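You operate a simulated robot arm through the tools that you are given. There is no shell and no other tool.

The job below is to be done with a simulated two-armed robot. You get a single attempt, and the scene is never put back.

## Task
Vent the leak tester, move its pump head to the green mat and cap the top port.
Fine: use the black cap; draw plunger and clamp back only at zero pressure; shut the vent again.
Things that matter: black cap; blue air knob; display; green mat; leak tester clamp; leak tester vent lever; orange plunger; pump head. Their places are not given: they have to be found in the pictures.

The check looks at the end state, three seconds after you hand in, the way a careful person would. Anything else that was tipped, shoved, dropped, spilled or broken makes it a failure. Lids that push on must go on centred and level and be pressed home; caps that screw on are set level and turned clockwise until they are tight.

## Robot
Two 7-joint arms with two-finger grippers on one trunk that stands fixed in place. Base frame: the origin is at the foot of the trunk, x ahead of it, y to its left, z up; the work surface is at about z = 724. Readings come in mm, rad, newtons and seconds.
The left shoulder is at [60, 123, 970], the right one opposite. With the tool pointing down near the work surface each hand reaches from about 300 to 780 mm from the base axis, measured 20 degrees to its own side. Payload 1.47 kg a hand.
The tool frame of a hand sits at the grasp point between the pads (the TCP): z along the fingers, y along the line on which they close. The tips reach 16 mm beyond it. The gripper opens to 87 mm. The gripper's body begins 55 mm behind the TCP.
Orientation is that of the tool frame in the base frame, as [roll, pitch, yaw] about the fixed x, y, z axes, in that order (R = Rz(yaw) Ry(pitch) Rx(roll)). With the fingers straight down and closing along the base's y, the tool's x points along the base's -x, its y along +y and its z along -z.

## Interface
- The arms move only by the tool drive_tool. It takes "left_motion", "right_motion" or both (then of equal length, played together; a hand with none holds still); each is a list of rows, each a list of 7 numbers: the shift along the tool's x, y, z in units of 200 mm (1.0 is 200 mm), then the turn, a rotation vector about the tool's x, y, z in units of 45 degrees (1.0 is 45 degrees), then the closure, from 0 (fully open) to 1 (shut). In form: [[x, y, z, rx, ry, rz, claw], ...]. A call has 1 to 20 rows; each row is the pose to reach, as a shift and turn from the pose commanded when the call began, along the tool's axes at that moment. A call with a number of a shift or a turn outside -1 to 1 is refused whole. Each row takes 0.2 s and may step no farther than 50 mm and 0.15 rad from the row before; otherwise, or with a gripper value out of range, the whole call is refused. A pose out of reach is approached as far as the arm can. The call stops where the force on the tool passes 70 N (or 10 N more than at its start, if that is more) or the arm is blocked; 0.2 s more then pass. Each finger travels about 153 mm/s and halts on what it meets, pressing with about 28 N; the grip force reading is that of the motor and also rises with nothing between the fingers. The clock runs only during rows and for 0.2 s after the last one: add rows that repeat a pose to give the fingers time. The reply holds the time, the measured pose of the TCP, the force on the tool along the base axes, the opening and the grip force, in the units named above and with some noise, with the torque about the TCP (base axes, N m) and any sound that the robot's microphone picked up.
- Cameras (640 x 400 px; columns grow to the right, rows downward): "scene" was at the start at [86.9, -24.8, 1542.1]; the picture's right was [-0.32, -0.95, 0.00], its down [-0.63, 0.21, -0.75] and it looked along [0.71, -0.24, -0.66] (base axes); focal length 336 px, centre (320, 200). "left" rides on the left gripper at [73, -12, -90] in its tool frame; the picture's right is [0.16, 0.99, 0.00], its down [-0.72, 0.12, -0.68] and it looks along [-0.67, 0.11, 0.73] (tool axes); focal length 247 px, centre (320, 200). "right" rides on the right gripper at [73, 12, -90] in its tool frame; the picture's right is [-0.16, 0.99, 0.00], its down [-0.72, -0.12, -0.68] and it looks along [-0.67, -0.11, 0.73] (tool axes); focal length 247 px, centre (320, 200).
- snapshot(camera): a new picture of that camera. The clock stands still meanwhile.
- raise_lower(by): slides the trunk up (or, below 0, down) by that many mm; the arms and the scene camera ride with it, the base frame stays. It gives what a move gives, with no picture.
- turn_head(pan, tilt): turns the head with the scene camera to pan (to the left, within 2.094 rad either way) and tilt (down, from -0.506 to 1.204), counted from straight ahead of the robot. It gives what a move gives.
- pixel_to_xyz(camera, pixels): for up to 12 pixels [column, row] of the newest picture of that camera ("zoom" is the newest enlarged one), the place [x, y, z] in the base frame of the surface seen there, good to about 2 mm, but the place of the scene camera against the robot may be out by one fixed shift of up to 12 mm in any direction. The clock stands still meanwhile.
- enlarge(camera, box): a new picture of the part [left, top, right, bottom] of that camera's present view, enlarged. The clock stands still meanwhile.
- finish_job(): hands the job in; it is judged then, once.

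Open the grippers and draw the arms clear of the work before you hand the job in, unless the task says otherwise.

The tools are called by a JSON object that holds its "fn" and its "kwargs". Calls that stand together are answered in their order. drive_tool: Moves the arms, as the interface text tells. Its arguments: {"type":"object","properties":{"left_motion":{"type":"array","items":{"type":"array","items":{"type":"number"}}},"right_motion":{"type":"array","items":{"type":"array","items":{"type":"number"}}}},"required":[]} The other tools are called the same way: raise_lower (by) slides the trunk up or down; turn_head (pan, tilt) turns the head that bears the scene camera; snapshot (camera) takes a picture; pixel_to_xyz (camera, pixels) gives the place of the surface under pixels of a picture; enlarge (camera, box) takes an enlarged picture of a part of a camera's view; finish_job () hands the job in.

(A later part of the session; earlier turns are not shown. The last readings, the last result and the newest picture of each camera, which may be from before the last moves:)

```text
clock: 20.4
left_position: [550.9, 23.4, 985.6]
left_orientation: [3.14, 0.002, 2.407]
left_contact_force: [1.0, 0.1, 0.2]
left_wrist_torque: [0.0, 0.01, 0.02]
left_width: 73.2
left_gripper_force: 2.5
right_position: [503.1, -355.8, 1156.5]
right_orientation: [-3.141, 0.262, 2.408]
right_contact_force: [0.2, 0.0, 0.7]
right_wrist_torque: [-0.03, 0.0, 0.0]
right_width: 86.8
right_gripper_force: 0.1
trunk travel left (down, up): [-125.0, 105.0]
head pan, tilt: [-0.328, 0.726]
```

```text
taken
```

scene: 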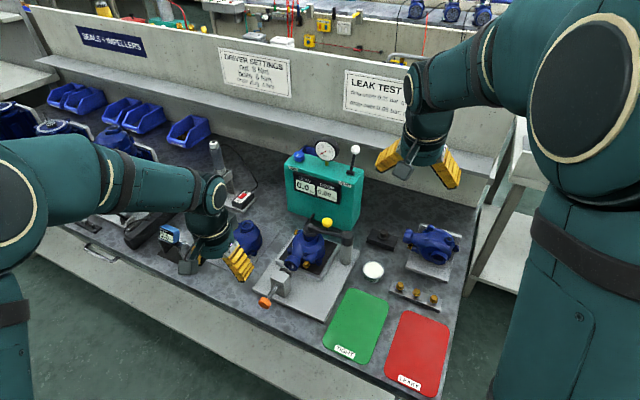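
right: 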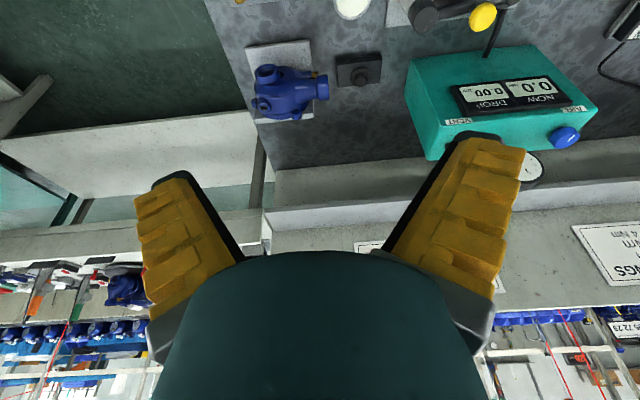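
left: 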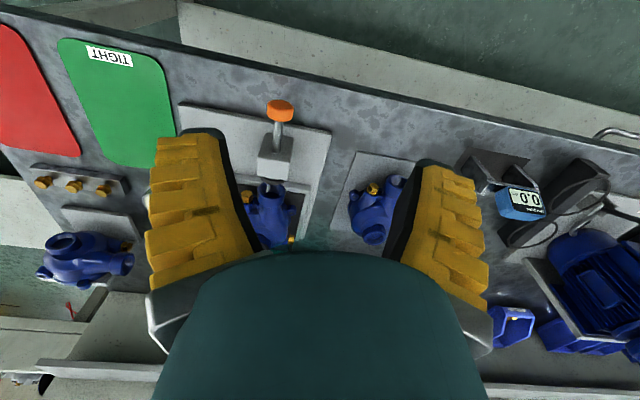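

The plunger is out and display still reads 0.0. Now I bring the right hand over the clamp to look at it up close.

{"fn": "drive_tool", "kwargs": {"right_motion": [[0.019, 0.154, 0.129, 0, 0.056, 0, 0], [0.038, 0.309, 0.259, 0, 0.111, 0, 0], [0.058, 0.463, 0.388, 0, 0.167, 0, 0], [0.077, 0.617, 0.517, 0, 0.222, 0, 0], [0.096, 0.772, 0.647, 0, 0.278, 0, 0], [0.115, 0.926, 0.776, 0, 0.333, 0, 0]]}}

{"fn": "snapshot", "kwargs": {"camera": "right"}}

{"fn": "enlarge", "kwargs": {"camera": "right", "box": [220, 60, 420, 260]}}

```text
clock: 21.8
left_position: [552.4, 23.7, 983.5]
left_orientation: [3.14, 0.001, 2.408]
left_contact_force: [1.2, 0.0, -0.5]
left_wrist_torque: [0.0, -0.01, 0.01]
left_width: 73.2
left_gripper_force: 2.6
right_position: [641.0, -231.3, 999.7]
right_orientation: [3.142, 0.001, 2.409]
right_contact_force: [0.1, 0.7, 0.2]
right_wrist_torque: [0.0, 0.02, 0.01]
right_width: 87.1
right_gripper_force: 0.0
trunk travel left (down, up): [-125.0, 105.0]
head pan, tilt: [-0.328, 0.726]
```

```text
taken
```

right: 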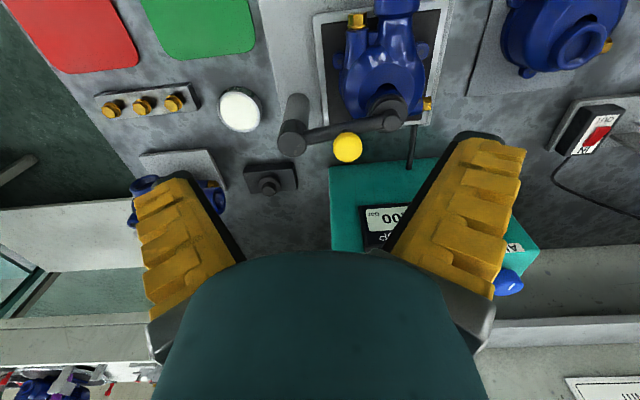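

```text
2.00 times, centred on (320, 160) of right
```

zoom: 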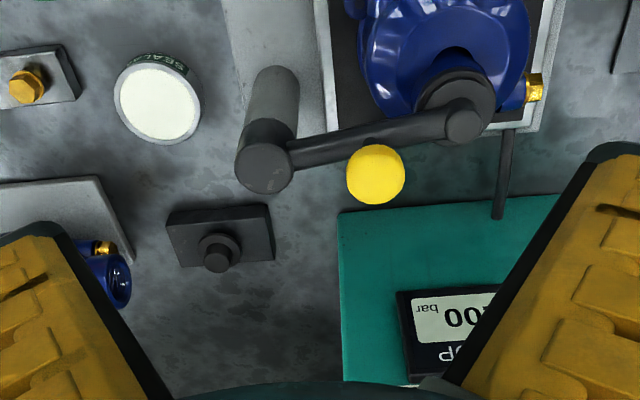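

In the right view the clamp post cap is at (291,142), knob (347,146), pad (388,110), hose (412,140). I measure these.

{"fn": "pixel_to_xyz", "kwargs": {"camera": "right", "pixels": [[291, 142], [347, 146], [347, 137], [330, 133], [370, 124], [390, 118], [386, 100], [412, 140], [410, 155], [413, 128], [340, 168], [268, 187]]}}

{"fn": "enlarge", "kwargs": {"camera": "right", "box": [310, 0, 450, 120]}}

```text
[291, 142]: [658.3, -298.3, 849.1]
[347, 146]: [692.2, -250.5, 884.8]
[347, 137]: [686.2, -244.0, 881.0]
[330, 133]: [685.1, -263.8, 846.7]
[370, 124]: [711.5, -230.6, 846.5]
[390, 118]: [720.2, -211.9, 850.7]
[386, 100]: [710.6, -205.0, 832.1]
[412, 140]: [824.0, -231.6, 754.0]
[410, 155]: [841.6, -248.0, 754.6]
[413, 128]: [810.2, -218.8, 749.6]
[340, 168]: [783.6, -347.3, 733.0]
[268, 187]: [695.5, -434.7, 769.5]
```

```text
3.33 times, centred on (380, 60) of right
```

zoom: 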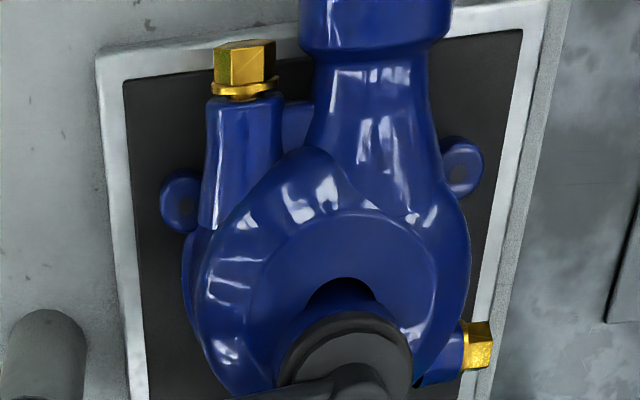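

The post axis is at about (658,-298) and the knob ball centre about (697,-254,875), with the arm swinging about the vertical post. I move the right hand to just above the knob.

{"fn": "drive_tool", "kwargs": {"right_motion": [[-0.09, 0.033, 0.1, 0, 0, 0, 0.2], [-0.19, 0.066, 0.2, 0, 0, 0, 0.4], [-0.287, 0.1, 0.35, 0, 0, 0, 0.4], [-0.287, 0.1, 0.35, 0, 0, 0, 0.4]]}}

{"fn": "snapshot", "kwargs": {"camera": "right"}}

{"fn": "pixel_to_xyz", "kwargs": {"camera": "right", "pixels": [[317, 120], [317, 110], [305, 120], [330, 120]]}}

```text
clock: 22.8
left_position: [551.2, 23.9, 984.6]
left_orientation: [3.14, 0.001, 2.409]
left_contact_force: [-0.4, 0.0, -0.4]
left_wrist_torque: [0.01, -0.02, -0.01]
left_width: 73.0
left_gripper_force: 2.3
right_position: [695.7, -254.2, 932.1]
right_orientation: [-3.141, 0.001, 2.409]
right_contact_force: [0.1, -0.1, 0.4]
right_wrist_torque: [0.01, 0.0, 0.01]
right_width: 57.5
right_gripper_force: 3.5
trunk travel left (down, up): [-125.0, 105.0]
head pan, tilt: [-0.328, 0.726]
```

```text
taken
```

right: 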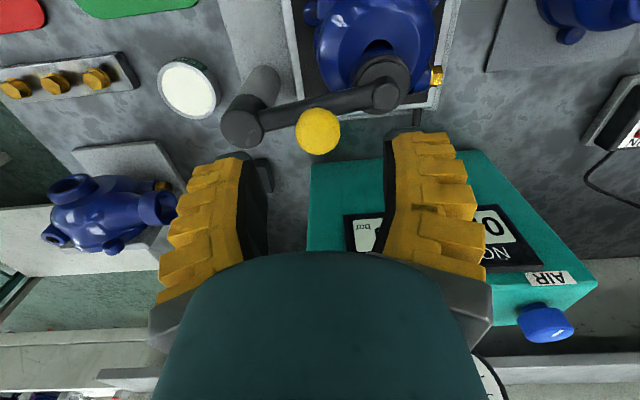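

```text
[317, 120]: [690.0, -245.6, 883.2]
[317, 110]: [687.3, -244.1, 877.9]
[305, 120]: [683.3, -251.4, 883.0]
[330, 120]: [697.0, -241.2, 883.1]
```

The knob (318,131) is centred under the fingers. I descend to its height and grip it.

{"fn": "drive_tool", "kwargs": {"right_motion": [[0, 0, 0.1, 0, 0, 0, 0.4], [0.005, 0.005, 0.2, 0, 0, 0, 0.4], [0.01, 0.01, 0.285, 0, 0, 0, 0.4], [0.01, 0.01, 0.285, 0, 0, 0, 0.7], [0.01, 0.01, 0.285, 0, 0, 0, 0.9], [0.01, 0.01, 0.285, 0, 0, 0, 0.9]]}}

{"fn": "snapshot", "kwargs": {"camera": "right"}}

```text
clock: 24.2
left_position: [551.0, 22.5, 984.5]
left_orientation: [3.14, 0.001, 2.41]
left_contact_force: [1.2, 0.5, 1.3]
left_wrist_torque: [0.04, -0.01, 0.03]
left_width: 73.0
left_gripper_force: 2.1
right_position: [695.0, -253.7, 872.6]
right_orientation: [-3.138, -0.001, 2.406]
right_contact_force: [-12.6, -16.3, -4.7]
right_wrist_torque: [0.09, 0.19, -0.03]
right_width: 22.4
right_gripper_force: 29.9
trunk travel left (down, up): [-125.0, 105.0]
head pan, tilt: [-0.328, 0.726]
```

```text
taken
```

right: 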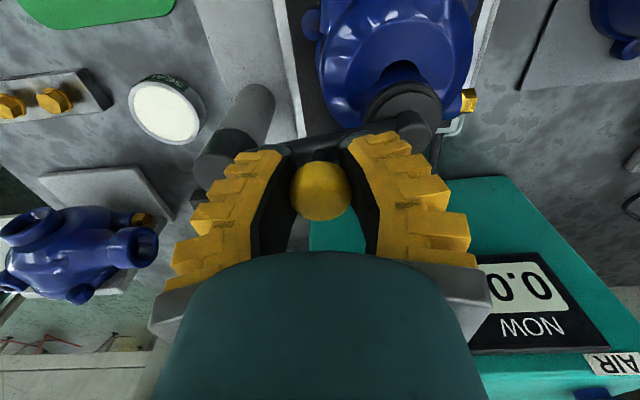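

Gripped (22 mm), with NOW 0.0 visible. I nudge the knob ~10 mm toward the robot side to test the swing direction.

{"fn": "drive_tool", "kwargs": {"right_motion": [[0.01, -0.012, 0, 0, 0, 0, 0.9], [0.03, -0.014, 0, 0, 0, 0, 0.9], [0.055, -0.017, 0, 0, 0, -0.1, 0.9]]}}

{"fn": "snapshot", "kwargs": {"camera": "right"}}

```text
clock: 25.0
left_position: [554.6, 22.1, 981.6]
left_orientation: [-3.141, -0.004, 2.41]
left_contact_force: [0.3, 0.6, 0.2]
left_wrist_torque: [0.03, 0.08, -0.01]
left_width: 73.2
left_gripper_force: 2.2
right_position: [687.1, -248.3, 872.2]
right_orientation: [-3.138, -0.009, 2.486]
right_contact_force: [4.4, -32.9, -7.8]
right_wrist_torque: [-1.65, -0.55, 0.26]
right_width: 24.7
right_gripper_force: 11.3
trunk travel left (down, up): [-125.0, 105.0]
head pan, tilt: [-0.328, 0.726]
```

```text
taken
```

right: 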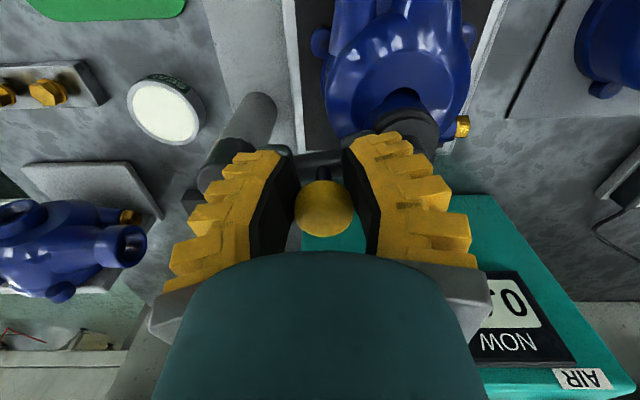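

Moving toward the robot is resisted (33 N) with the ball slipping, so that is not the free direction. I return to the start position and gently try the opposite way, toward the tester side.

{"fn": "drive_tool", "kwargs": {"right_motion": [[-0.025, 0.0, 0, 0, 0, 0.05, 0.7], [-0.055, -0.003, 0, 0, 0, 0.1, 0.6], [-0.055, -0.003, 0, 0, 0, 0.1, 0.9], [-0.055, -0.003, 0, 0, 0, 0.1, 0.9]]}}

{"fn": "drive_tool", "kwargs": {"right_motion": [[-0.02, 0.0, 0, 0, 0, 0, 0.9], [-0.04, 0.0, 0, 0, 0, 0, 0.9]]}}

{"fn": "snapshot", "kwargs": {"camera": "right"}}

```text
clock: 26.0
left_position: [550.7, 24.5, 983.7]
left_orientation: [-3.141, 0.0, 2.408]
left_contact_force: [0.8, 0.1, -1.4]
left_wrist_torque: [-0.01, 0.02, -0.01]
left_width: 73.2
left_gripper_force: 2.5
right_position: [693.2, -253.3, 874.0]
right_orientation: [-3.141, -0.004, 2.409]
right_contact_force: [-6.6, -0.7, -0.4]
right_wrist_torque: [0.21, 0.16, -0.24]
right_width: 24.4
right_gripper_force: 30.1
trunk travel left (down, up): [-125.0, 105.0]
head pan, tilt: [-0.328, 0.726]
```

```text
clock: 26.6
left_position: [551.2, 23.5, 983.0]
left_orientation: [-3.141, 0.001, 2.41]
left_contact_force: [0.0, -1.0, 0.0]
left_wrist_torque: [-0.01, 0.02, 0.02]
left_width: 73.1
left_gripper_force: 2.3
right_position: [699.4, -258.7, 874.2]
right_orientation: [-3.141, -0.004, 2.412]
right_contact_force: [-6.3, -1.0, -10.5]
right_wrist_torque: [0.23, 0.01, -0.15]
right_width: 21.6
right_gripper_force: 29.3
trunk travel left (down, up): [-125.0, 105.0]
head pan, tilt: [-0.328, 0.726]
```

```text
taken
```

right: 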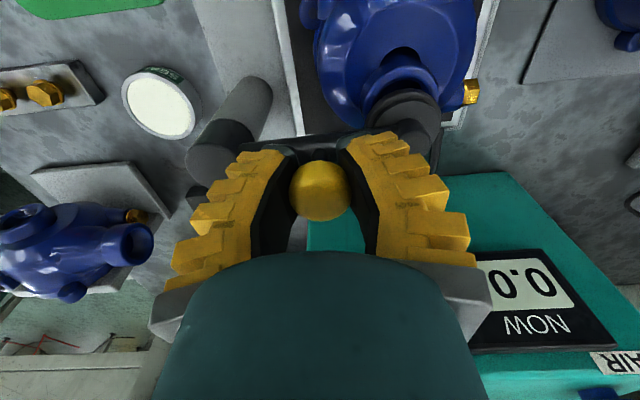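

The pad has begun to swing off the port with low force (pad at (402,120), port ring visible at (395,80)), so this is the free direction. I continue along the arc about the post.

{"fn": "drive_tool", "kwargs": {"right_motion": [[-0.026, -0.004, 0, 0, 0, 0, 0.9], [-0.052, -0.009, 0, 0, 0, 0, 0.9], [-0.075, -0.016, 0, 0, 0, 0, 0.9], [-0.098, -0.025, 0, 0, 0, 0, 0.9], [-0.12, -0.037, 0, 0, 0, 0, 0.9], [-0.141, -0.051, 0, 0, 0, 0, 0.9], [-0.161, -0.066, 0, 0, 0, 0, 0.9], [-0.18, -0.083, 0, 0, 0, 0, 0.9]]}}

{"fn": "snapshot", "kwargs": {"camera": "right"}}

```text
clock: 28.4
left_position: [553.1, 23.7, 982.0]
left_orientation: [-3.14, -0.001, 2.409]
left_contact_force: [0.9, 0.5, -0.2]
left_wrist_torque: [-0.02, -0.01, 0.0]
left_width: 73.2
left_gripper_force: 2.7
right_position: [718.0, -294.6, 874.0]
right_orientation: [3.14, 0.002, 2.409]
right_contact_force: [10.8, 9.6, -14.0]
right_wrist_torque: [0.01, 0.11, -0.43]
right_width: 19.9
right_gripper_force: 30.4
trunk travel left (down, up): [-125.0, 105.0]
head pan, tilt: [-0.328, 0.726]
```

```text
taken
```

right: 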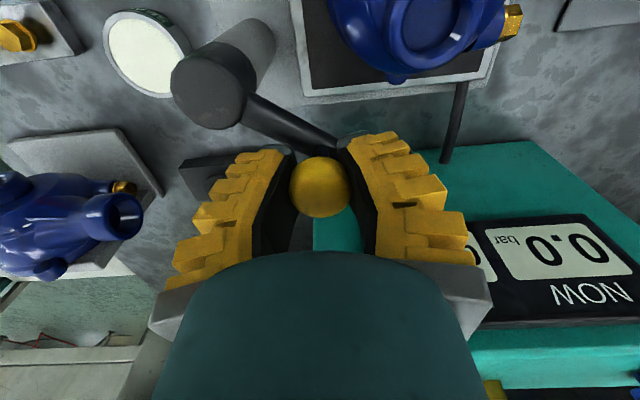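

The arm has swung about 45° and follows well. I continue the swing until it is fully clear or reaches a stop.

{"fn": "drive_tool", "kwargs": {"right_motion": [[-0.016, -0.019, 0, 0, 0, 0, 0.9], [-0.032, -0.038, 0, 0, 0, 0, 0.9], [-0.045, -0.059, 0, 0, 0, 0, 0.9], [-0.056, -0.081, 0, 0, 0, 0, 0.9], [-0.065, -0.104, 0, 0, 0, 0, 0.9], [-0.073, -0.127, 0, 0, 0, 0, 0.9]]}}

{"fn": "snapshot", "kwargs": {"camera": "right"}}

```text
clock: 29.8
left_position: [554.6, 22.6, 981.4]
left_orientation: [-3.139, -0.003, 2.409]
left_contact_force: [0.5, -0.3, 0.2]
left_wrist_torque: [0.01, 0.01, 0.02]
left_width: 72.8
left_gripper_force: 2.3
right_position: [711.7, -327.6, 871.1]
right_orientation: [-3.141, 0.004, 2.409]
right_contact_force: [31.0, -12.0, -8.5]
right_wrist_torque: [0.29, 0.23, -0.19]
right_width: 21.6
right_gripper_force: 30.2
trunk travel left (down, up): [-125.0, 105.0]
head pan, tilt: [-0.328, 0.726]
```

```text
taken
```

right: 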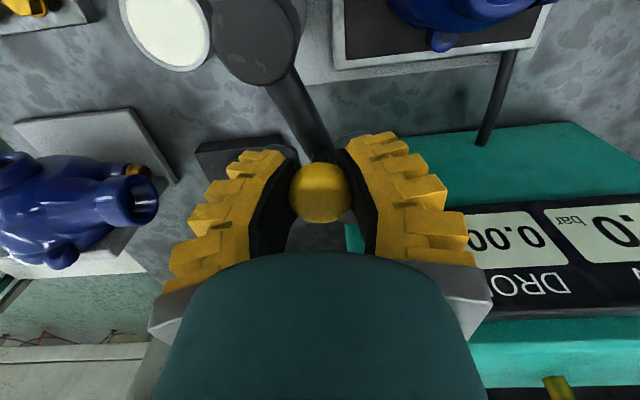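

The clamp is swung about 75°, clear of the pump. I release the knob, lift off, and view everything.

{"fn": "drive_tool", "kwargs": {"right_motion": [[0, 0, 0, 0, 0, 0, 0.7], [0, 0, 0, 0, 0, 0, 0.4], [0, 0, 0, 0, 0, 0, 0.2], [0, 0, -0.15, 0, 0, 0, 0.2], [0, 0, -0.35, 0, 0, 0, 0.2], [0.1, 0, -0.55, 0, 0, 0, 0.2], [0.3, 0, -0.7, 0, 0, 0, 0.2], [0.5, 0, -0.8, 0, 0, 0, 0.2]]}}

{"fn": "snapshot", "kwargs": {"camera": "right"}}

{"fn": "enlarge", "kwargs": {"camera": "right", "box": [220, 0, 460, 180]}}

{"fn": "snapshot", "kwargs": {"camera": "scene"}}

```text
clock: 31.6
left_position: [551.1, 24.4, 984.3]
left_orientation: [-3.141, 0.001, 2.408]
left_contact_force: [0.1, 0.8, 0.5]
left_wrist_torque: [0.0, -0.01, 0.01]
left_width: 72.8
left_gripper_force: 2.2
right_position: [633.0, -255.8, 1035.0]
right_orientation: [-3.141, 0.001, 2.409]
right_contact_force: [0.5, 0.7, -1.4]
right_wrist_torque: [-0.01, -0.05, 0.02]
right_width: 73.1
right_gripper_force: 2.6
trunk travel left (down, up): [-125.0, 105.0]
head pan, tilt: [-0.328, 0.726]
```

```text
taken
```

right: 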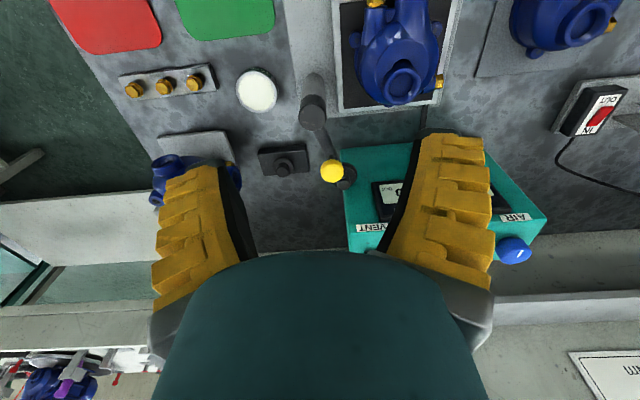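

```text
2.22 times, centred on (340, 90) of right
```

zoom: 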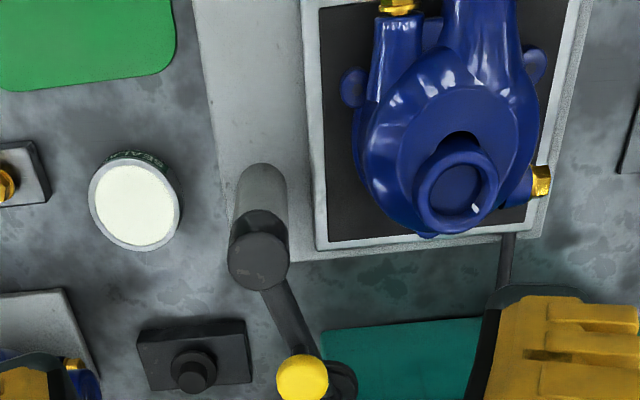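

```text
taken
```

scene: 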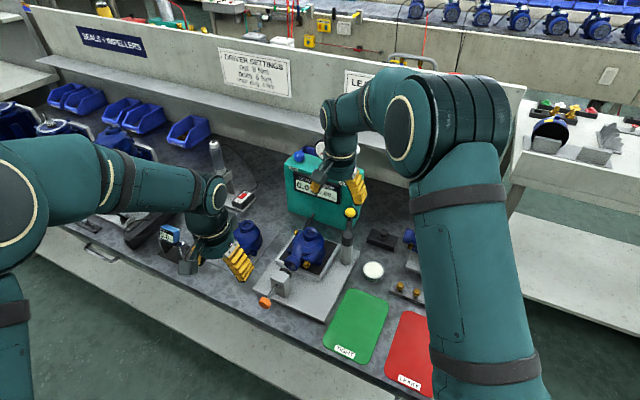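

The clamp arm is swung aside and the top port is open at right-view (402,86). I measure the port, body, cap and its block.

{"fn": "pixel_to_xyz", "kwargs": {"camera": "zoom", "pixels": [[458, 190], [458, 150], [420, 185], [497, 185], [455, 222], [455, 130], [400, 100], [470, 100], [193, 372], [193, 350], [160, 330], [235, 375]]}}

{"fn": "enlarge", "kwargs": {"camera": "scene", "box": [270, 210, 350, 280]}}

{"fn": "enlarge", "kwargs": {"camera": "scene", "box": [360, 220, 410, 255]}}

```text
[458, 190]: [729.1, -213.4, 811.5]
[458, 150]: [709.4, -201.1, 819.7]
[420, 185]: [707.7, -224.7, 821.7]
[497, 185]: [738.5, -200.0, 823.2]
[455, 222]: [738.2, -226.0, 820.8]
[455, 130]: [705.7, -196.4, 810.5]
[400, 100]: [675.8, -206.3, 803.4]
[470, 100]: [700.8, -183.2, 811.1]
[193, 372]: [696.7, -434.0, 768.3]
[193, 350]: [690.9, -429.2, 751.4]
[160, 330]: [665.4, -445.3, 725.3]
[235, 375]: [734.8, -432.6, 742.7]
```

```text
5.71 times, centred on (310, 245) of scene
```

zoom: 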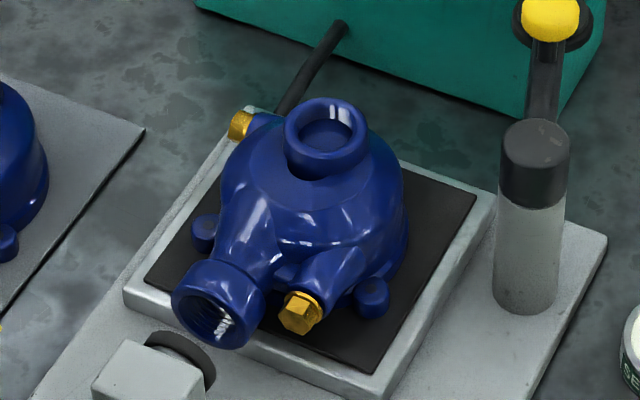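

```text
11.43 times, centred on (385, 238) of scene
```

zoom: 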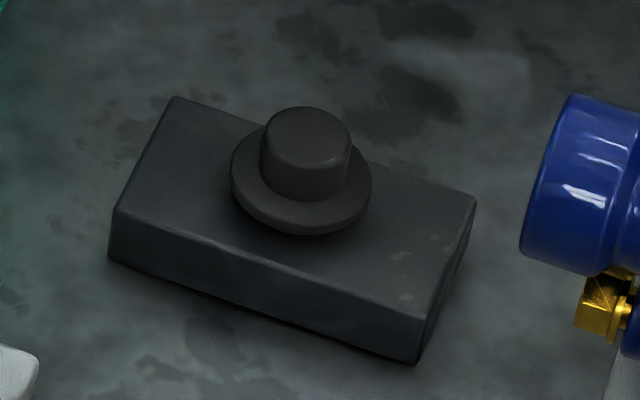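

Top port centre is about (723,-212), rim z≈823, outer diameter ≈40 mm; the cap is at (697,-434,768). Since plunger and clamp are back, I now re-shut the vent: tilting the right hand to approach the lever ball.

{"fn": "drive_tool", "kwargs": {"right_motion": [[0, -0.03, -0.05, 0, -0.167, 0, 0.3], [0, -0.06, -0.1, 0, -0.333, 0, 0.45], [0, -0.1, -0.15, 0, -0.5, 0, 0.45], [0, -0.13, -0.2, 0, -0.667, 0, 0.45], [0, -0.16, -0.22, 0, -0.833, 0, 0.45], [0, -0.2, -0.22, 0, -1.0, 0, 0.45]]}}

{"fn": "snapshot", "kwargs": {"camera": "right"}}

{"fn": "pixel_to_xyz", "kwargs": {"camera": "scene", "pixels": [[348, 289], [387, 300], [366, 364], [324, 342], [345, 350]]}}

```text
clock: 33.0
left_position: [551.1, 24.0, 983.4]
left_orientation: [-3.14, 0.0, 2.409]
left_contact_force: [0.2, 0.3, -0.5]
left_wrist_torque: [-0.03, 0.0, 0.0]
left_width: 73.2
left_gripper_force: 2.9
right_position: [609.0, -286.2, 1076.8]
right_orientation: [3.141, 0.786, 2.41]
right_contact_force: [0.1, 0.1, 0.5]
right_wrist_torque: [-0.01, 0.02, 0.03]
right_width: 53.6
right_gripper_force: 4.1
trunk travel left (down, up): [-125.0, 105.0]
head pan, tilt: [-0.328, 0.726]
```

```text
taken
```

right: 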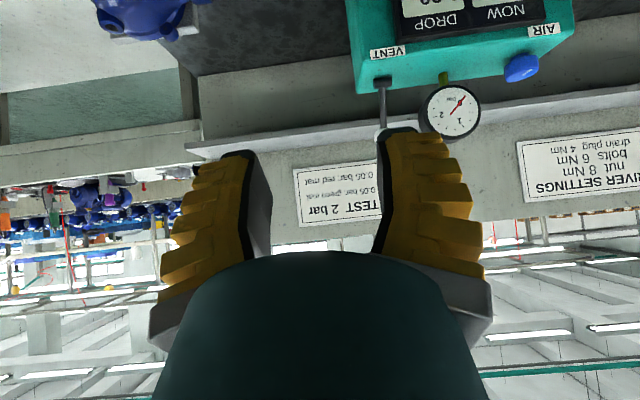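

```text
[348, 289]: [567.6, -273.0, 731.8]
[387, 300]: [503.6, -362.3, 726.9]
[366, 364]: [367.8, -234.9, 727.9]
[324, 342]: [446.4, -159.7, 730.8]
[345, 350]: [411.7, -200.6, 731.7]
```

The lever ball is behind the right fingertip at (382,130). I move to a pre-grasp 70 mm in front of it with the 30° downward tilt.

{"fn": "drive_tool", "kwargs": {"right_motion": [[-0.094, 0.075, 0.157, 0, -0.067, 0, 0.45], [-0.188, 0.15, 0.315, 0, -0.133, 0, 0.45], [-0.281, 0.224, 0.472, 0, -0.2, 0, 0.45], [-0.375, 0.299, 0.63, 0, -0.267, 0, 0.45], [-0.469, 0.374, 0.787, 0, -0.333, 0, 0.45]]}}

{"fn": "snapshot", "kwargs": {"camera": "right"}}

```text
clock: 34.2
left_position: [552.5, 24.7, 982.9]
left_orientation: [3.139, -0.003, 2.407]
left_contact_force: [0.2, -0.6, -0.1]
left_wrist_torque: [-0.02, 0.02, -0.02]
left_width: 72.9
left_gripper_force: 1.7
right_position: [792.0, -348.6, 1030.2]
right_orientation: [-3.141, 1.046, 2.41]
right_contact_force: [0.3, 0.4, 0.2]
right_wrist_torque: [-0.02, 0.0, -0.04]
right_width: 53.5
right_gripper_force: 4.0
trunk travel left (down, up): [-125.0, 105.0]
head pan, tilt: [-0.328, 0.726]
```

```text
taken
```

right: 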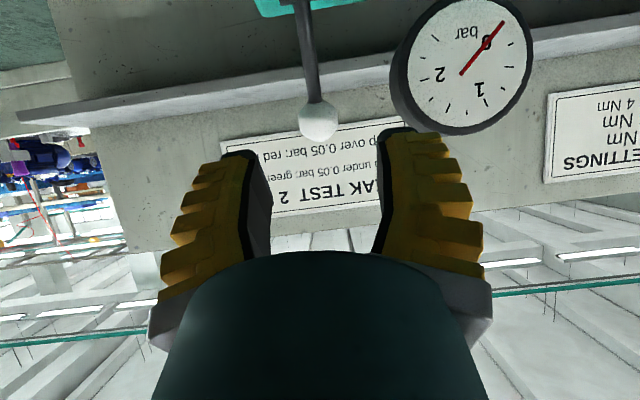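

The ball is at (318,122), nicely centred between the fingers. I measure it once more before the grasp.

{"fn": "pixel_to_xyz", "kwargs": {"camera": "right", "pixels": [[318, 122], [308, 122], [328, 122], [309, 60], [304, 20], [395, 100]]}}

```text
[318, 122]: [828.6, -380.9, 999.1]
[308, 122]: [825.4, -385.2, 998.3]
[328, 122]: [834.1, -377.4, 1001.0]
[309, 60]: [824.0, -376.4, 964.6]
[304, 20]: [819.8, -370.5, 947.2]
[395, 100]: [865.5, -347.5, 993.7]
```

Ball centre ≈(838,-390,998). I advance, close with full grip, then pull the lever forward along its arc to the shut position.

{"fn": "drive_tool", "kwargs": {"right_motion": [[-0.005, -0.002, 0.115, 0, 0, 0, 0.45], [-0.01, -0.004, 0.23, 0, 0, 0, 0.45], [-0.016, -0.005, 0.345, 0, 0, 0, 0.45], [-0.016, -0.005, 0.345, 0, 0, 0, 0.7], [-0.016, -0.005, 0.345, 0, 0, 0, 1.0], [-0.016, -0.005, 0.345, 0, 0, 0, 1.0]]}}

{"fn": "drive_tool", "kwargs": {"right_motion": [[0.007, 0, -0.036, 0, 0, 0, 1], [0.015, 0, -0.071, 0, 0, 0, 1], [0.029, 0, -0.104, 0, 0, 0, 1], [0.044, 0, -0.136, 0, 0, 0, 1], [0.065, 0, -0.166, 0, 0, 0, 1], [0.086, 0, -0.195, 0, 0, 0, 1], [0.113, 0, -0.22, 0, 0, 0, 1], [0.14, 0, -0.243, 0, 0, 0, 1]]}}

{"fn": "snapshot", "kwargs": {"camera": "right"}}

```text
clock: 35.6
left_position: [552.3, 23.7, 983.8]
left_orientation: [3.14, 0.0, 2.409]
left_contact_force: [-0.1, -0.3, -0.5]
left_wrist_torque: [-0.01, -0.01, -0.01]
left_width: 73.0
left_gripper_force: 2.5
right_position: [835.8, -390.4, 999.8]
right_orientation: [-3.141, 1.047, 2.409]
right_contact_force: [-2.7, 5.4, -2.8]
right_wrist_torque: [0.23, 0.24, 0.0]
right_width: 21.3
right_gripper_force: 30.5
trunk travel left (down, up): [-125.0, 105.0]
head pan, tilt: [-0.328, 0.726]
```

```text
clock: 37.4
left_position: [551.3, 25.0, 984.8]
left_orientation: [3.141, 0.001, 2.408]
left_contact_force: [0.3, 0.6, 0.7]
left_wrist_torque: [0.0, 0.0, 0.02]
left_width: 73.0
left_gripper_force: 2.1
right_position: [795.0, -351.0, 1005.9]
right_orientation: [3.136, 1.054, 2.409]
right_contact_force: [12.0, 7.7, 18.8]
right_wrist_torque: [-0.54, -0.7, 0.05]
right_width: 19.0
right_gripper_force: 30.2
trunk travel left (down, up): [-125.0, 105.0]
head pan, tilt: [-0.328, 0.726]
```

```text
taken
```

right: 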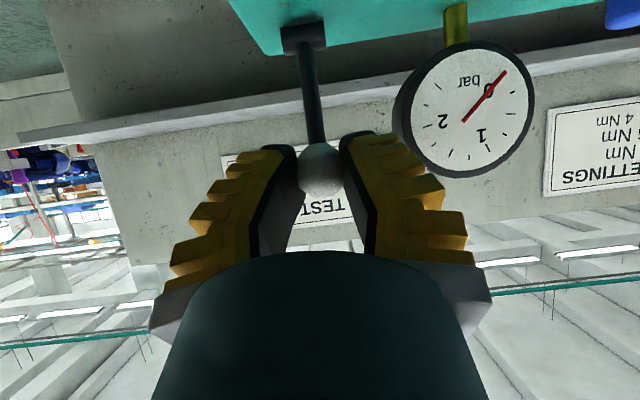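

The lever seems forward again. I check the ball and shaft positions against the original shut pose ((788,-339,998) surface).

{"fn": "pixel_to_xyz", "kwargs": {"camera": "right", "pixels": [[322, 165], [314, 120], [308, 80], [304, 50]]}}

```text
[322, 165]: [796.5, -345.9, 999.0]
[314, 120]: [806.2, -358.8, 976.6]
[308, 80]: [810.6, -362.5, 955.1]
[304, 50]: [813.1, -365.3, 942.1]
```

The shaft leans only ~15° forward versus ~25° originally, so I pull another ~18 mm forward and slightly down.

{"fn": "drive_tool", "kwargs": {"right_motion": [[0.03, 0, -0.02, 0, 0, 0, 1], [0.05, 0, -0.035, 0, 0, 0, 1], [0.07, 0, -0.05, 0, 0, 0, 1], [0.085, 0, -0.062, 0, 0, 0, 1]]}}

{"fn": "snapshot", "kwargs": {"camera": "right"}}

{"fn": "pixel_to_xyz", "kwargs": {"camera": "right", "pixels": [[322, 165], [314, 130], [310, 100], [306, 70]]}}

```text
clock: 38.4
left_position: [551.1, 24.5, 983.4]
left_orientation: [3.141, -0.001, 2.41]
left_contact_force: [0.0, 0.8, -0.7]
left_wrist_torque: [0.0, 0.04, 0.0]
left_width: 73.1
left_gripper_force: 2.4
right_position: [775.8, -344.9, 983.8]
right_orientation: [-3.122, 1.034, 2.414]
right_contact_force: [-7.5, 2.6, 2.1]
right_wrist_torque: [-0.08, -0.23, 0.23]
right_width: 0.2
right_gripper_force: 27.2
trunk travel left (down, up): [-125.0, 105.0]
head pan, tilt: [-0.328, 0.726]
```

```text
taken
```

right: 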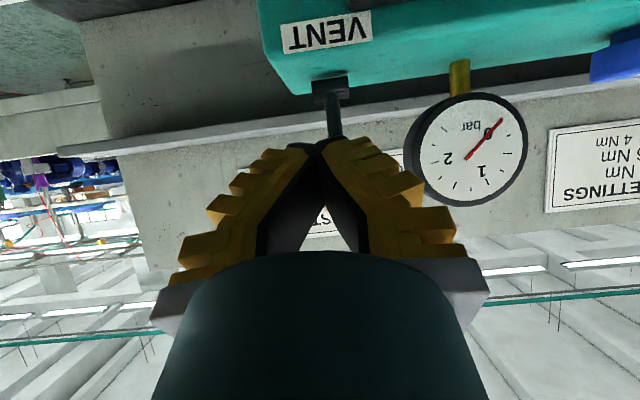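

```text
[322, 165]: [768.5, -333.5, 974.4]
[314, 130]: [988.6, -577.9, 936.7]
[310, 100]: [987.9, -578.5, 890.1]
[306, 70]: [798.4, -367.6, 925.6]
```

The ball slipped out and the fingers are shut. I draw the hand straight back horizontally to see where the lever now stands.

{"fn": "drive_tool", "kwargs": {"right_motion": [[0.05, 0, -0.086, 0, 0, 0, 1], [0.1, 0, -0.172, 0, 0, 0, 0.9], [0.15, 0, -0.26, 0, 0, 0, 0.7], [0.2, 0, -0.4, 0, 0, 0, 0.45], [0.2, 0, -0.55, 0, 0, 0, 0.45]]}}

{"fn": "snapshot", "kwargs": {"camera": "right"}}

{"fn": "snapshot", "kwargs": {"camera": "scene"}}

```text
clock: 39.6
left_position: [550.8, 24.3, 984.5]
left_orientation: [3.141, 0.0, 2.407]
left_contact_force: [-0.7, 0.1, 0.2]
left_wrist_torque: [-0.01, 0.01, -0.01]
left_width: 73.4
left_gripper_force: 2.5
right_position: [692.8, -262.5, 1013.7]
right_orientation: [3.14, 1.047, 2.409]
right_contact_force: [0.5, -0.6, 1.1]
right_wrist_torque: [0.0, 0.01, 0.02]
right_width: 53.3
right_gripper_force: 4.3
trunk travel left (down, up): [-125.0, 105.0]
head pan, tilt: [-0.328, 0.726]
```

```text
taken
```

right: 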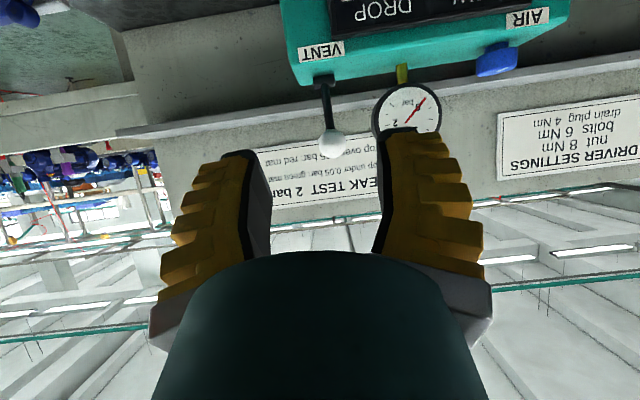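

```text
taken
```

scene: 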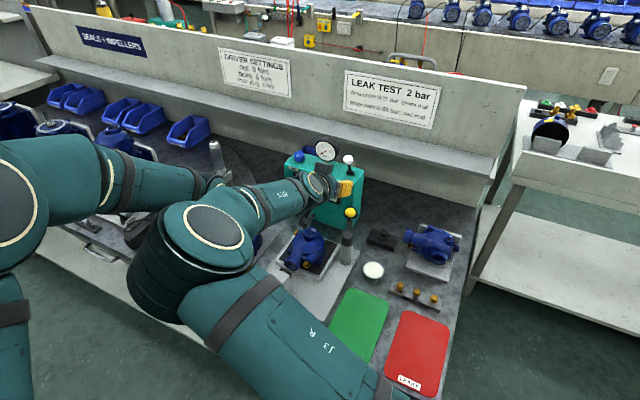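

{"fn": "pixel_to_xyz", "kwargs": {"camera": "right", "pixels": [[333, 142], [330, 120], [327, 100], [325, 85]]}}

{"fn": "enlarge", "kwargs": {"camera": "scene", "box": [280, 130, 376, 190]}}

```text
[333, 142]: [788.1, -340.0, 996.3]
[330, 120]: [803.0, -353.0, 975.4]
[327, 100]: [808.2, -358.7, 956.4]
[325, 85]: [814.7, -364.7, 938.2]
```

```text
6.67 times, centred on (328, 160) of scene
```

zoom: 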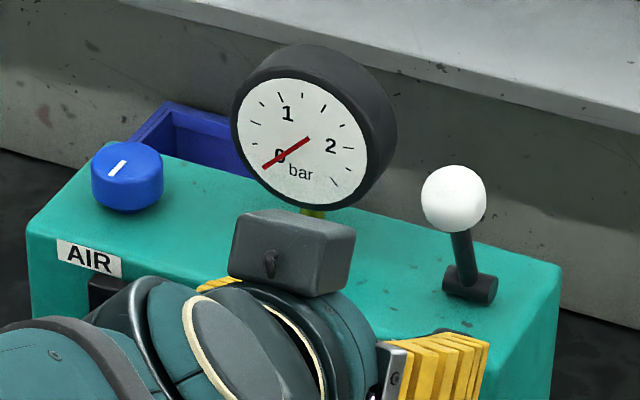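

The lever is back at its original shut pose (ball at zoom (454,198), same as before) and the gauge stays at 0. Now I bring the right hand back to pointing down and over the pump.

{"fn": "drive_tool", "kwargs": {"right_motion": [[0, 0, -0.06, 0, 0.167, 0, 0.3], [0, 0, -0.12, 0, 0.333, 0, 0.2], [0, 0, -0.18, 0, 0.5, 0, 0.1], [-0.01, 0.005, -0.24, 0, 0.667, 0, 0], [-0.015, 0.01, -0.3, 0, 0.833, 0, 0], [-0.023, 0.012, -0.36, 0, 1.0, 0, 0]]}}

{"fn": "drive_tool", "kwargs": {"right_motion": [[0, 0, 0, 0, 0.167, 0, 0], [0, 0, 0, 0, 0.333, 0, 0]]}}

{"fn": "snapshot", "kwargs": {"camera": "right"}}

```text
clock: 41.0
left_position: [551.6, 23.4, 983.9]
left_orientation: [-3.141, 0.0, 2.409]
left_contact_force: [-0.3, -0.8, 0.5]
left_wrist_torque: [0.0, 0.0, -0.04]
left_width: 73.1
left_gripper_force: 2.1
right_position: [650.4, -221.2, 1053.0]
right_orientation: [3.142, 0.26, 2.411]
right_contact_force: [0.4, 0.0, 0.1]
right_wrist_torque: [0.01, 0.01, -0.01]
right_width: 87.2
right_gripper_force: 0.1
trunk travel left (down, up): [-125.0, 105.0]
head pan, tilt: [-0.328, 0.726]
```

```text
clock: 41.6
left_position: [551.1, 23.2, 983.1]
left_orientation: [3.141, 0.0, 2.408]
left_contact_force: [0.4, -0.9, 0.2]
left_wrist_torque: [0.03, -0.01, 0.03]
left_width: 73.2
left_gripper_force: 2.9
right_position: [650.7, -223.3, 1052.9]
right_orientation: [-3.14, -0.001, 2.41]
right_contact_force: [0.5, 0.4, 0.5]
right_wrist_torque: [-0.01, -0.03, -0.04]
right_width: 86.9
right_gripper_force: 0.2
trunk travel left (down, up): [-125.0, 105.0]
head pan, tilt: [-0.328, 0.726]
```

```text
taken
```

right: 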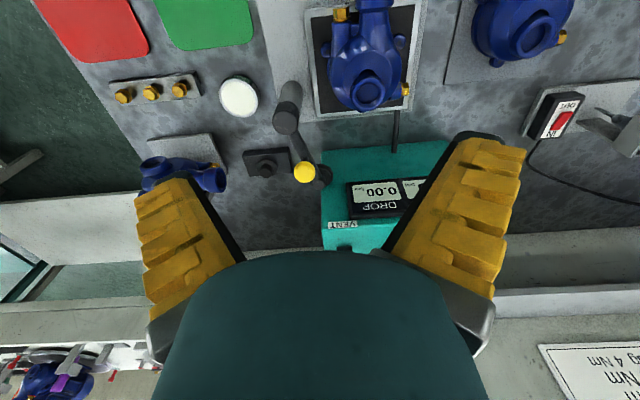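

I move the open right hand to directly above the top port at z≈923 and look again.

{"fn": "drive_tool", "kwargs": {"right_motion": [[-0.058, 0.071, 0.16, 0, 0, 0, 0], [-0.116, 0.142, 0.32, 0, 0, 0, 0], [-0.173, 0.213, 0.49, 0, 0, 0, 0], [-0.231, 0.284, 0.65, 0, 0, 0, 0], [-0.231, 0.284, 0.65, 0, 0, 0, 0.15]]}}

{"fn": "snapshot", "kwargs": {"camera": "right"}}

{"fn": "enlarge", "kwargs": {"camera": "right", "box": [240, 40, 400, 160]}}

```text
clock: 42.8
left_position: [551.5, 23.1, 985.1]
left_orientation: [3.14, 0.0, 2.408]
left_contact_force: [-0.1, 0.8, 0.4]
left_wrist_torque: [0.01, -0.01, 0.03]
left_width: 73.4
left_gripper_force: 1.9
right_position: [722.2, -208.7, 923.0]
right_orientation: [-3.141, 0.0, 2.407]
right_contact_force: [-0.9, -0.2, 0.4]
right_wrist_torque: [-0.03, -0.03, 0.02]
right_width: 76.8
right_gripper_force: 1.6
trunk travel left (down, up): [-125.0, 105.0]
head pan, tilt: [-0.328, 0.726]
```

```text
taken
```

right: 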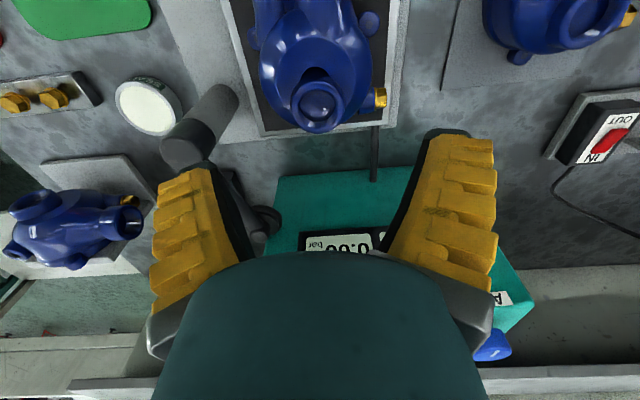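

```text
3.33 times, centred on (320, 100) of right
```

zoom: 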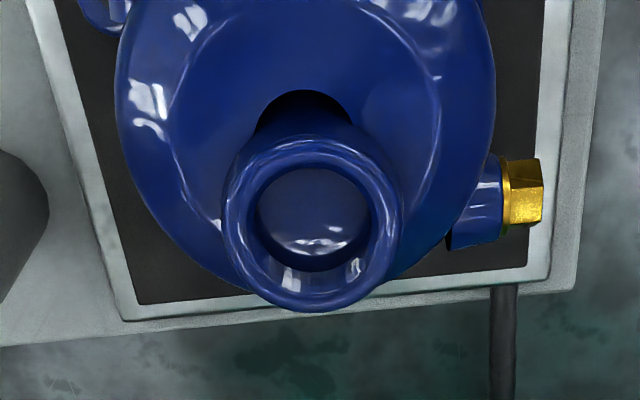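

Now the ring of the top port is clearly visible in zoom from (222,215) to (403,215). I measure the rim, the bore and the neck.

{"fn": "pixel_to_xyz", "kwargs": {"camera": "zoom", "pixels": [[235, 215], [393, 215], [312, 302], [312, 155], [312, 240], [245, 170], [380, 170], [305, 110], [180, 215], [440, 200], [312, 130], [305, 60]]}}

```text
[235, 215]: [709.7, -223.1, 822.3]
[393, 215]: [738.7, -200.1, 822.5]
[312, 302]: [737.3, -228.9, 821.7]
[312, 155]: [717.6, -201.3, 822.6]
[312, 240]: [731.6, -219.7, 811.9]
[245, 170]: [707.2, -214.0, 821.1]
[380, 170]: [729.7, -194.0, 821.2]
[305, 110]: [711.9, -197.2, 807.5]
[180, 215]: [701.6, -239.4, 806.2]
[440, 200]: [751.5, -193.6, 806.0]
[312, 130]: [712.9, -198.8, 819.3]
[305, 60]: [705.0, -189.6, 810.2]
```

Port rim centre ≈(726,-213.5), rim z≈822, shoulder z≈806–811, outer diameter ≈38 mm. The pump is nose-heavy toward its side port, so I'll grip the neck with the fingers closing along the plunger axis; that needs a 90° wrist turn.

{"fn": "drive_tool", "kwargs": {"right_motion": [[0, 0, 0, 0, 0, -0.167, 0.15], [0, 0, 0, 0, 0, -0.333, 0.15], [0, 0, 0, 0, 0, -0.5, 0.15], [0, 0, 0, 0, 0, -0.667, 0.15], [0, 0, 0, 0, 0, -0.833, 0.15], [0, 0, 0, 0, 0, -1.0, 0.15]]}}

{"fn": "drive_tool", "kwargs": {"right_motion": [[0, 0, 0, 0, 0, -0.167, 0.15], [0, 0, 0, 0, 0, -0.333, 0.15], [0, 0, 0, 0, 0, -0.5, 0.15], [0, 0, 0, 0, 0, -0.667, 0.15], [0, 0, 0, 0, 0, -0.833, 0.15], [0, 0, 0, 0, 0, -1.0, 0.15]]}}

{"fn": "snapshot", "kwargs": {"camera": "right"}}

{"fn": "snapshot", "kwargs": {"camera": "scene"}}

```text
clock: 44.2
left_position: [552.1, 24.2, 983.0]
left_orientation: [-3.141, 0.001, 2.409]
left_contact_force: [0.3, 0.7, -0.2]
left_wrist_torque: [0.0, 0.01, 0.01]
left_width: 73.2
left_gripper_force: 2.2
right_position: [725.4, -211.8, 923.8]
right_orientation: [-3.141, 0.0, -3.087]
right_contact_force: [-0.8, 0.2, 0.2]
right_wrist_torque: [0.02, 0.03, 0.0]
right_width: 76.6
right_gripper_force: 1.8
trunk travel left (down, up): [-125.0, 105.0]
head pan, tilt: [-0.328, 0.726]
```

```text
clock: 45.6
left_position: [551.8, 23.2, 984.2]
left_orientation: [3.141, -0.001, 2.408]
left_contact_force: [-1.1, 1.0, -0.7]
left_wrist_torque: [-0.03, 0.02, -0.03]
left_width: 73.1
left_gripper_force: 2.1
right_position: [723.2, -211.2, 924.0]
right_orientation: [-3.142, 0.0, -2.301]
right_contact_force: [0.5, 1.2, -0.1]
right_wrist_torque: [-0.03, 0.01, 0.0]
right_width: 76.7
right_gripper_force: 2.3
trunk travel left (down, up): [-125.0, 105.0]
head pan, tilt: [-0.328, 0.726]
```

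```text
taken
```

right: 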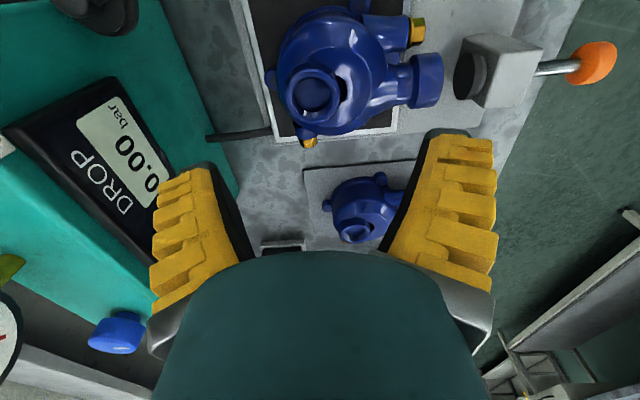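

```text
taken
```

scene: 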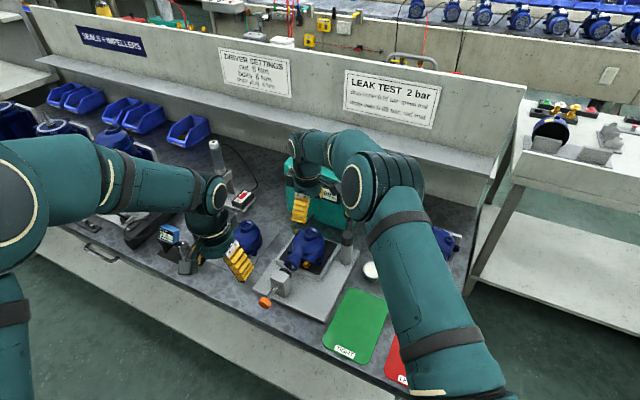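

Both pump and port are visible from this angle; port at (313,92). I measure the rim again from this viewpoint to average out error.

{"fn": "enlarge", "kwargs": {"camera": "right", "box": [250, 20, 450, 160]}}

{"fn": "pixel_to_xyz", "kwargs": {"camera": "right", "pixels": [[289, 91], [337, 91], [313, 115], [313, 70], [313, 92], [345, 85], [360, 85], [375, 80], [340, 60], [330, 45], [275, 85], [420, 80]]}}

```text
2.86 times, centred on (350, 90) of right
```

zoom: 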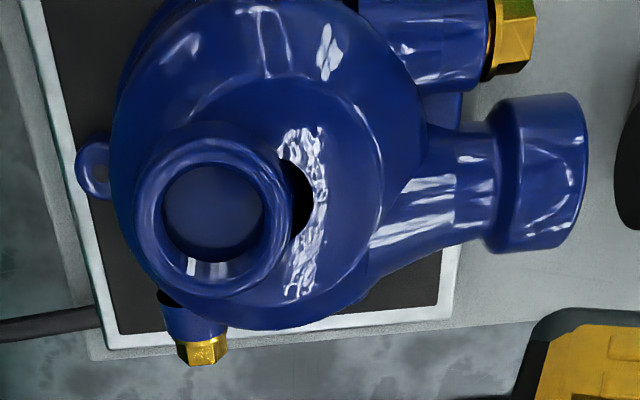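

```text
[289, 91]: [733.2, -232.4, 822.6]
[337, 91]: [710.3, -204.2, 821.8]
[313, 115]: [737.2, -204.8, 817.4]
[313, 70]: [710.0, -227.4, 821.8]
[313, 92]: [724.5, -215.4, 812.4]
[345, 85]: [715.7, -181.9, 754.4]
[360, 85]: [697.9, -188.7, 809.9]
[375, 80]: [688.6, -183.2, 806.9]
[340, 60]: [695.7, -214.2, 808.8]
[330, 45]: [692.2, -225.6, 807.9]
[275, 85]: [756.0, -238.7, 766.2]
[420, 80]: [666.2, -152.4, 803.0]
```

Averaged port centre is (724.5,-215). I descend so the fingertips stop ~3 mm above the body shoulder, at TCP z≈829.

{"fn": "drive_tool", "kwargs": {"right_motion": [[0.005, -0.009, 0.15, 0, 0, 0, 0.15], [0.01, -0.018, 0.3, 0, 0, 0, 0.2], [0.01, -0.018, 0.4, 0, 0, 0, 0.25], [0.01, -0.018, 0.45, 0, 0, 0, 0.3], [0.01, -0.018, 0.475, 0, 0, 0, 0.3]]}}

{"fn": "snapshot", "kwargs": {"camera": "right"}}

{"fn": "enlarge", "kwargs": {"camera": "scene", "box": [250, 190, 370, 290]}}

{"fn": "snapshot", "kwargs": {"camera": "left"}}

```text
clock: 46.8
left_position: [551.7, 23.8, 983.5]
left_orientation: [-3.141, 0.0, 2.409]
left_contact_force: [0.2, 0.5, 0.2]
left_wrist_torque: [-0.02, 0.02, -0.01]
left_width: 73.0
left_gripper_force: 1.9
right_position: [724.6, -214.9, 828.1]
right_orientation: [-3.141, 0.0, -2.302]
right_contact_force: [0.7, -0.7, -0.1]
right_wrist_torque: [-0.02, 0.0, -0.02]
right_width: 65.2
right_gripper_force: 3.1
trunk travel left (down, up): [-125.0, 105.0]
head pan, tilt: [-0.328, 0.726]
```

```text
taken
```

right: 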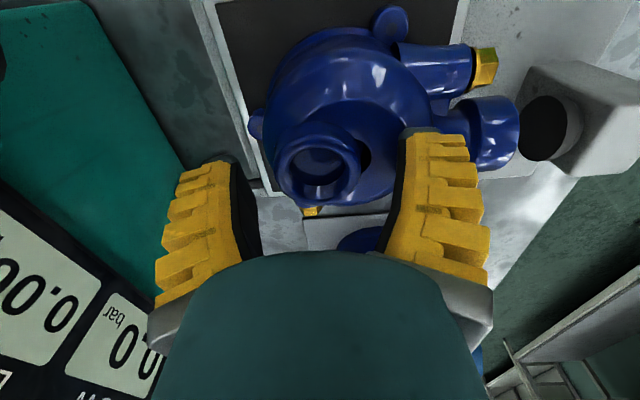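

```text
4.00 times, centred on (310, 240) of scene
```

zoom: 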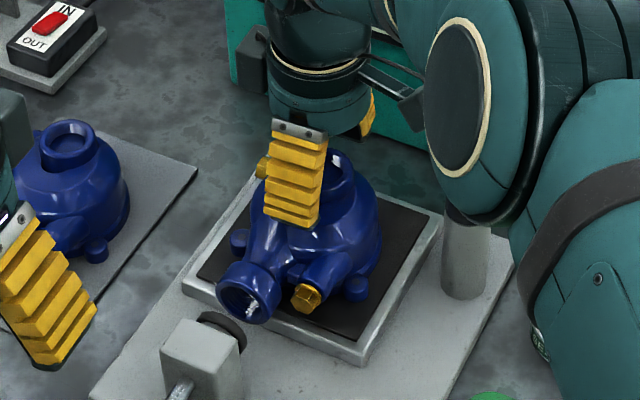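

```text
taken
```

left: 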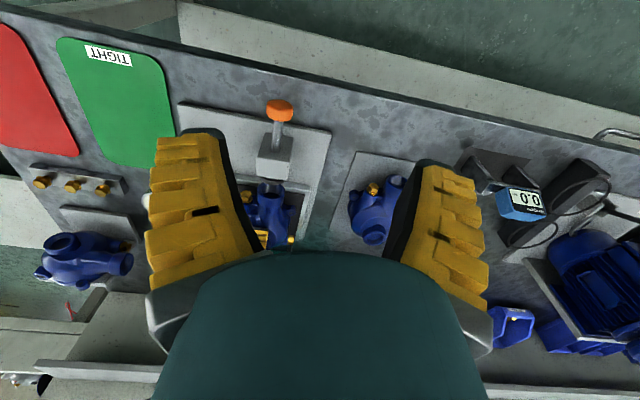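

No contact so far (force ~0). I close the fingers on the neck.

{"fn": "drive_tool", "kwargs": {"right_motion": [[0, 0, 0.008, 0, 0, 0, 0.4], [0, 0, 0.008, 0, 0, 0, 0.55], [0, 0, 0.008, 0, 0, 0, 0.7], [0, 0, 0.008, 0, 0, 0, 0.9], [0, 0, 0.008, 0, 0, 0, 1.0]]}}

{"fn": "snapshot", "kwargs": {"camera": "right"}}

```text
clock: 48.0
left_position: [551.5, 23.3, 983.9]
left_orientation: [3.14, 0.0, 2.407]
left_contact_force: [0.1, 0.2, 0.4]
left_wrist_torque: [0.0, 0.0, -0.01]
left_width: 72.9
left_gripper_force: 2.6
right_position: [727.2, -215.7, 826.3]
right_orientation: [-3.14, 0.001, -2.304]
right_contact_force: [7.3, -6.2, 6.0]
right_wrist_torque: [-0.31, 0.19, -0.05]
right_width: 34.9
right_gripper_force: 27.9
trunk travel left (down, up): [-125.0, 105.0]
head pan, tilt: [-0.328, 0.726]
```

```text
taken
```

right: 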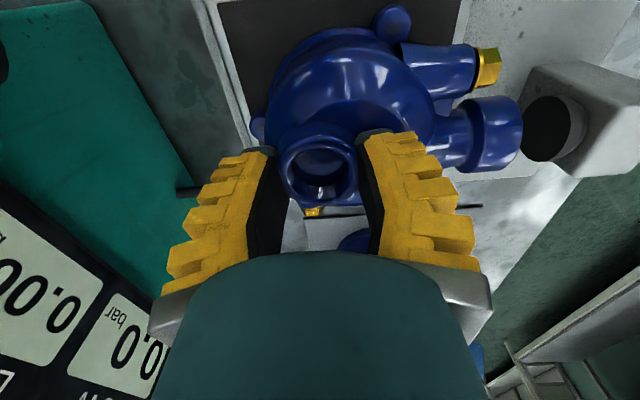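

Neck gripped at 34.9 mm with 28 N. I lift 10 mm slowly and check that the pump comes along level.

{"fn": "drive_tool", "kwargs": {"right_motion": [[0, -0.005, -0.01, 0, 0, 0, 1], [0, -0.005, -0.03, 0, 0, 0, 1], [0, -0.005, -0.06, 0, 0, 0, 1]]}}

{"fn": "snapshot", "kwargs": {"camera": "right"}}

{"fn": "enlarge", "kwargs": {"camera": "scene", "box": [250, 190, 370, 290]}}

```text
clock: 48.8
left_position: [552.0, 23.1, 983.5]
left_orientation: [-3.141, 0.0, 2.409]
left_contact_force: [-0.3, -0.3, -0.2]
left_wrist_torque: [0.01, -0.01, -0.01]
left_width: 73.0
left_gripper_force: 2.4
right_position: [725.2, -213.8, 838.8]
right_orientation: [3.139, 0.001, -2.302]
right_contact_force: [-0.5, 0.0, -5.5]
right_wrist_torque: [-0.1, -0.1, 0.03]
right_width: 29.4
right_gripper_force: 28.2
trunk travel left (down, up): [-125.0, 105.0]
head pan, tilt: [-0.328, 0.726]
```

```text
taken
```

right: 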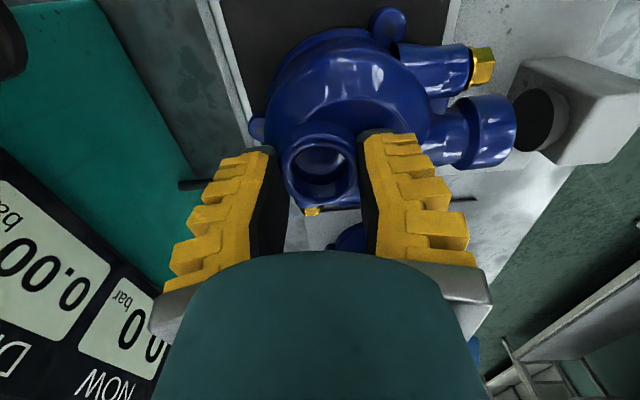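

```text
4.00 times, centred on (310, 240) of scene
```

zoom: 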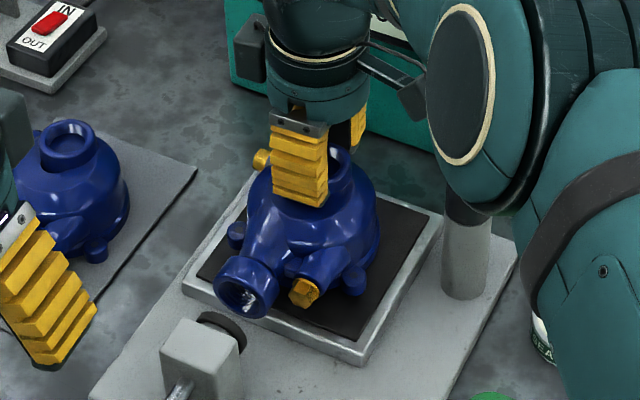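

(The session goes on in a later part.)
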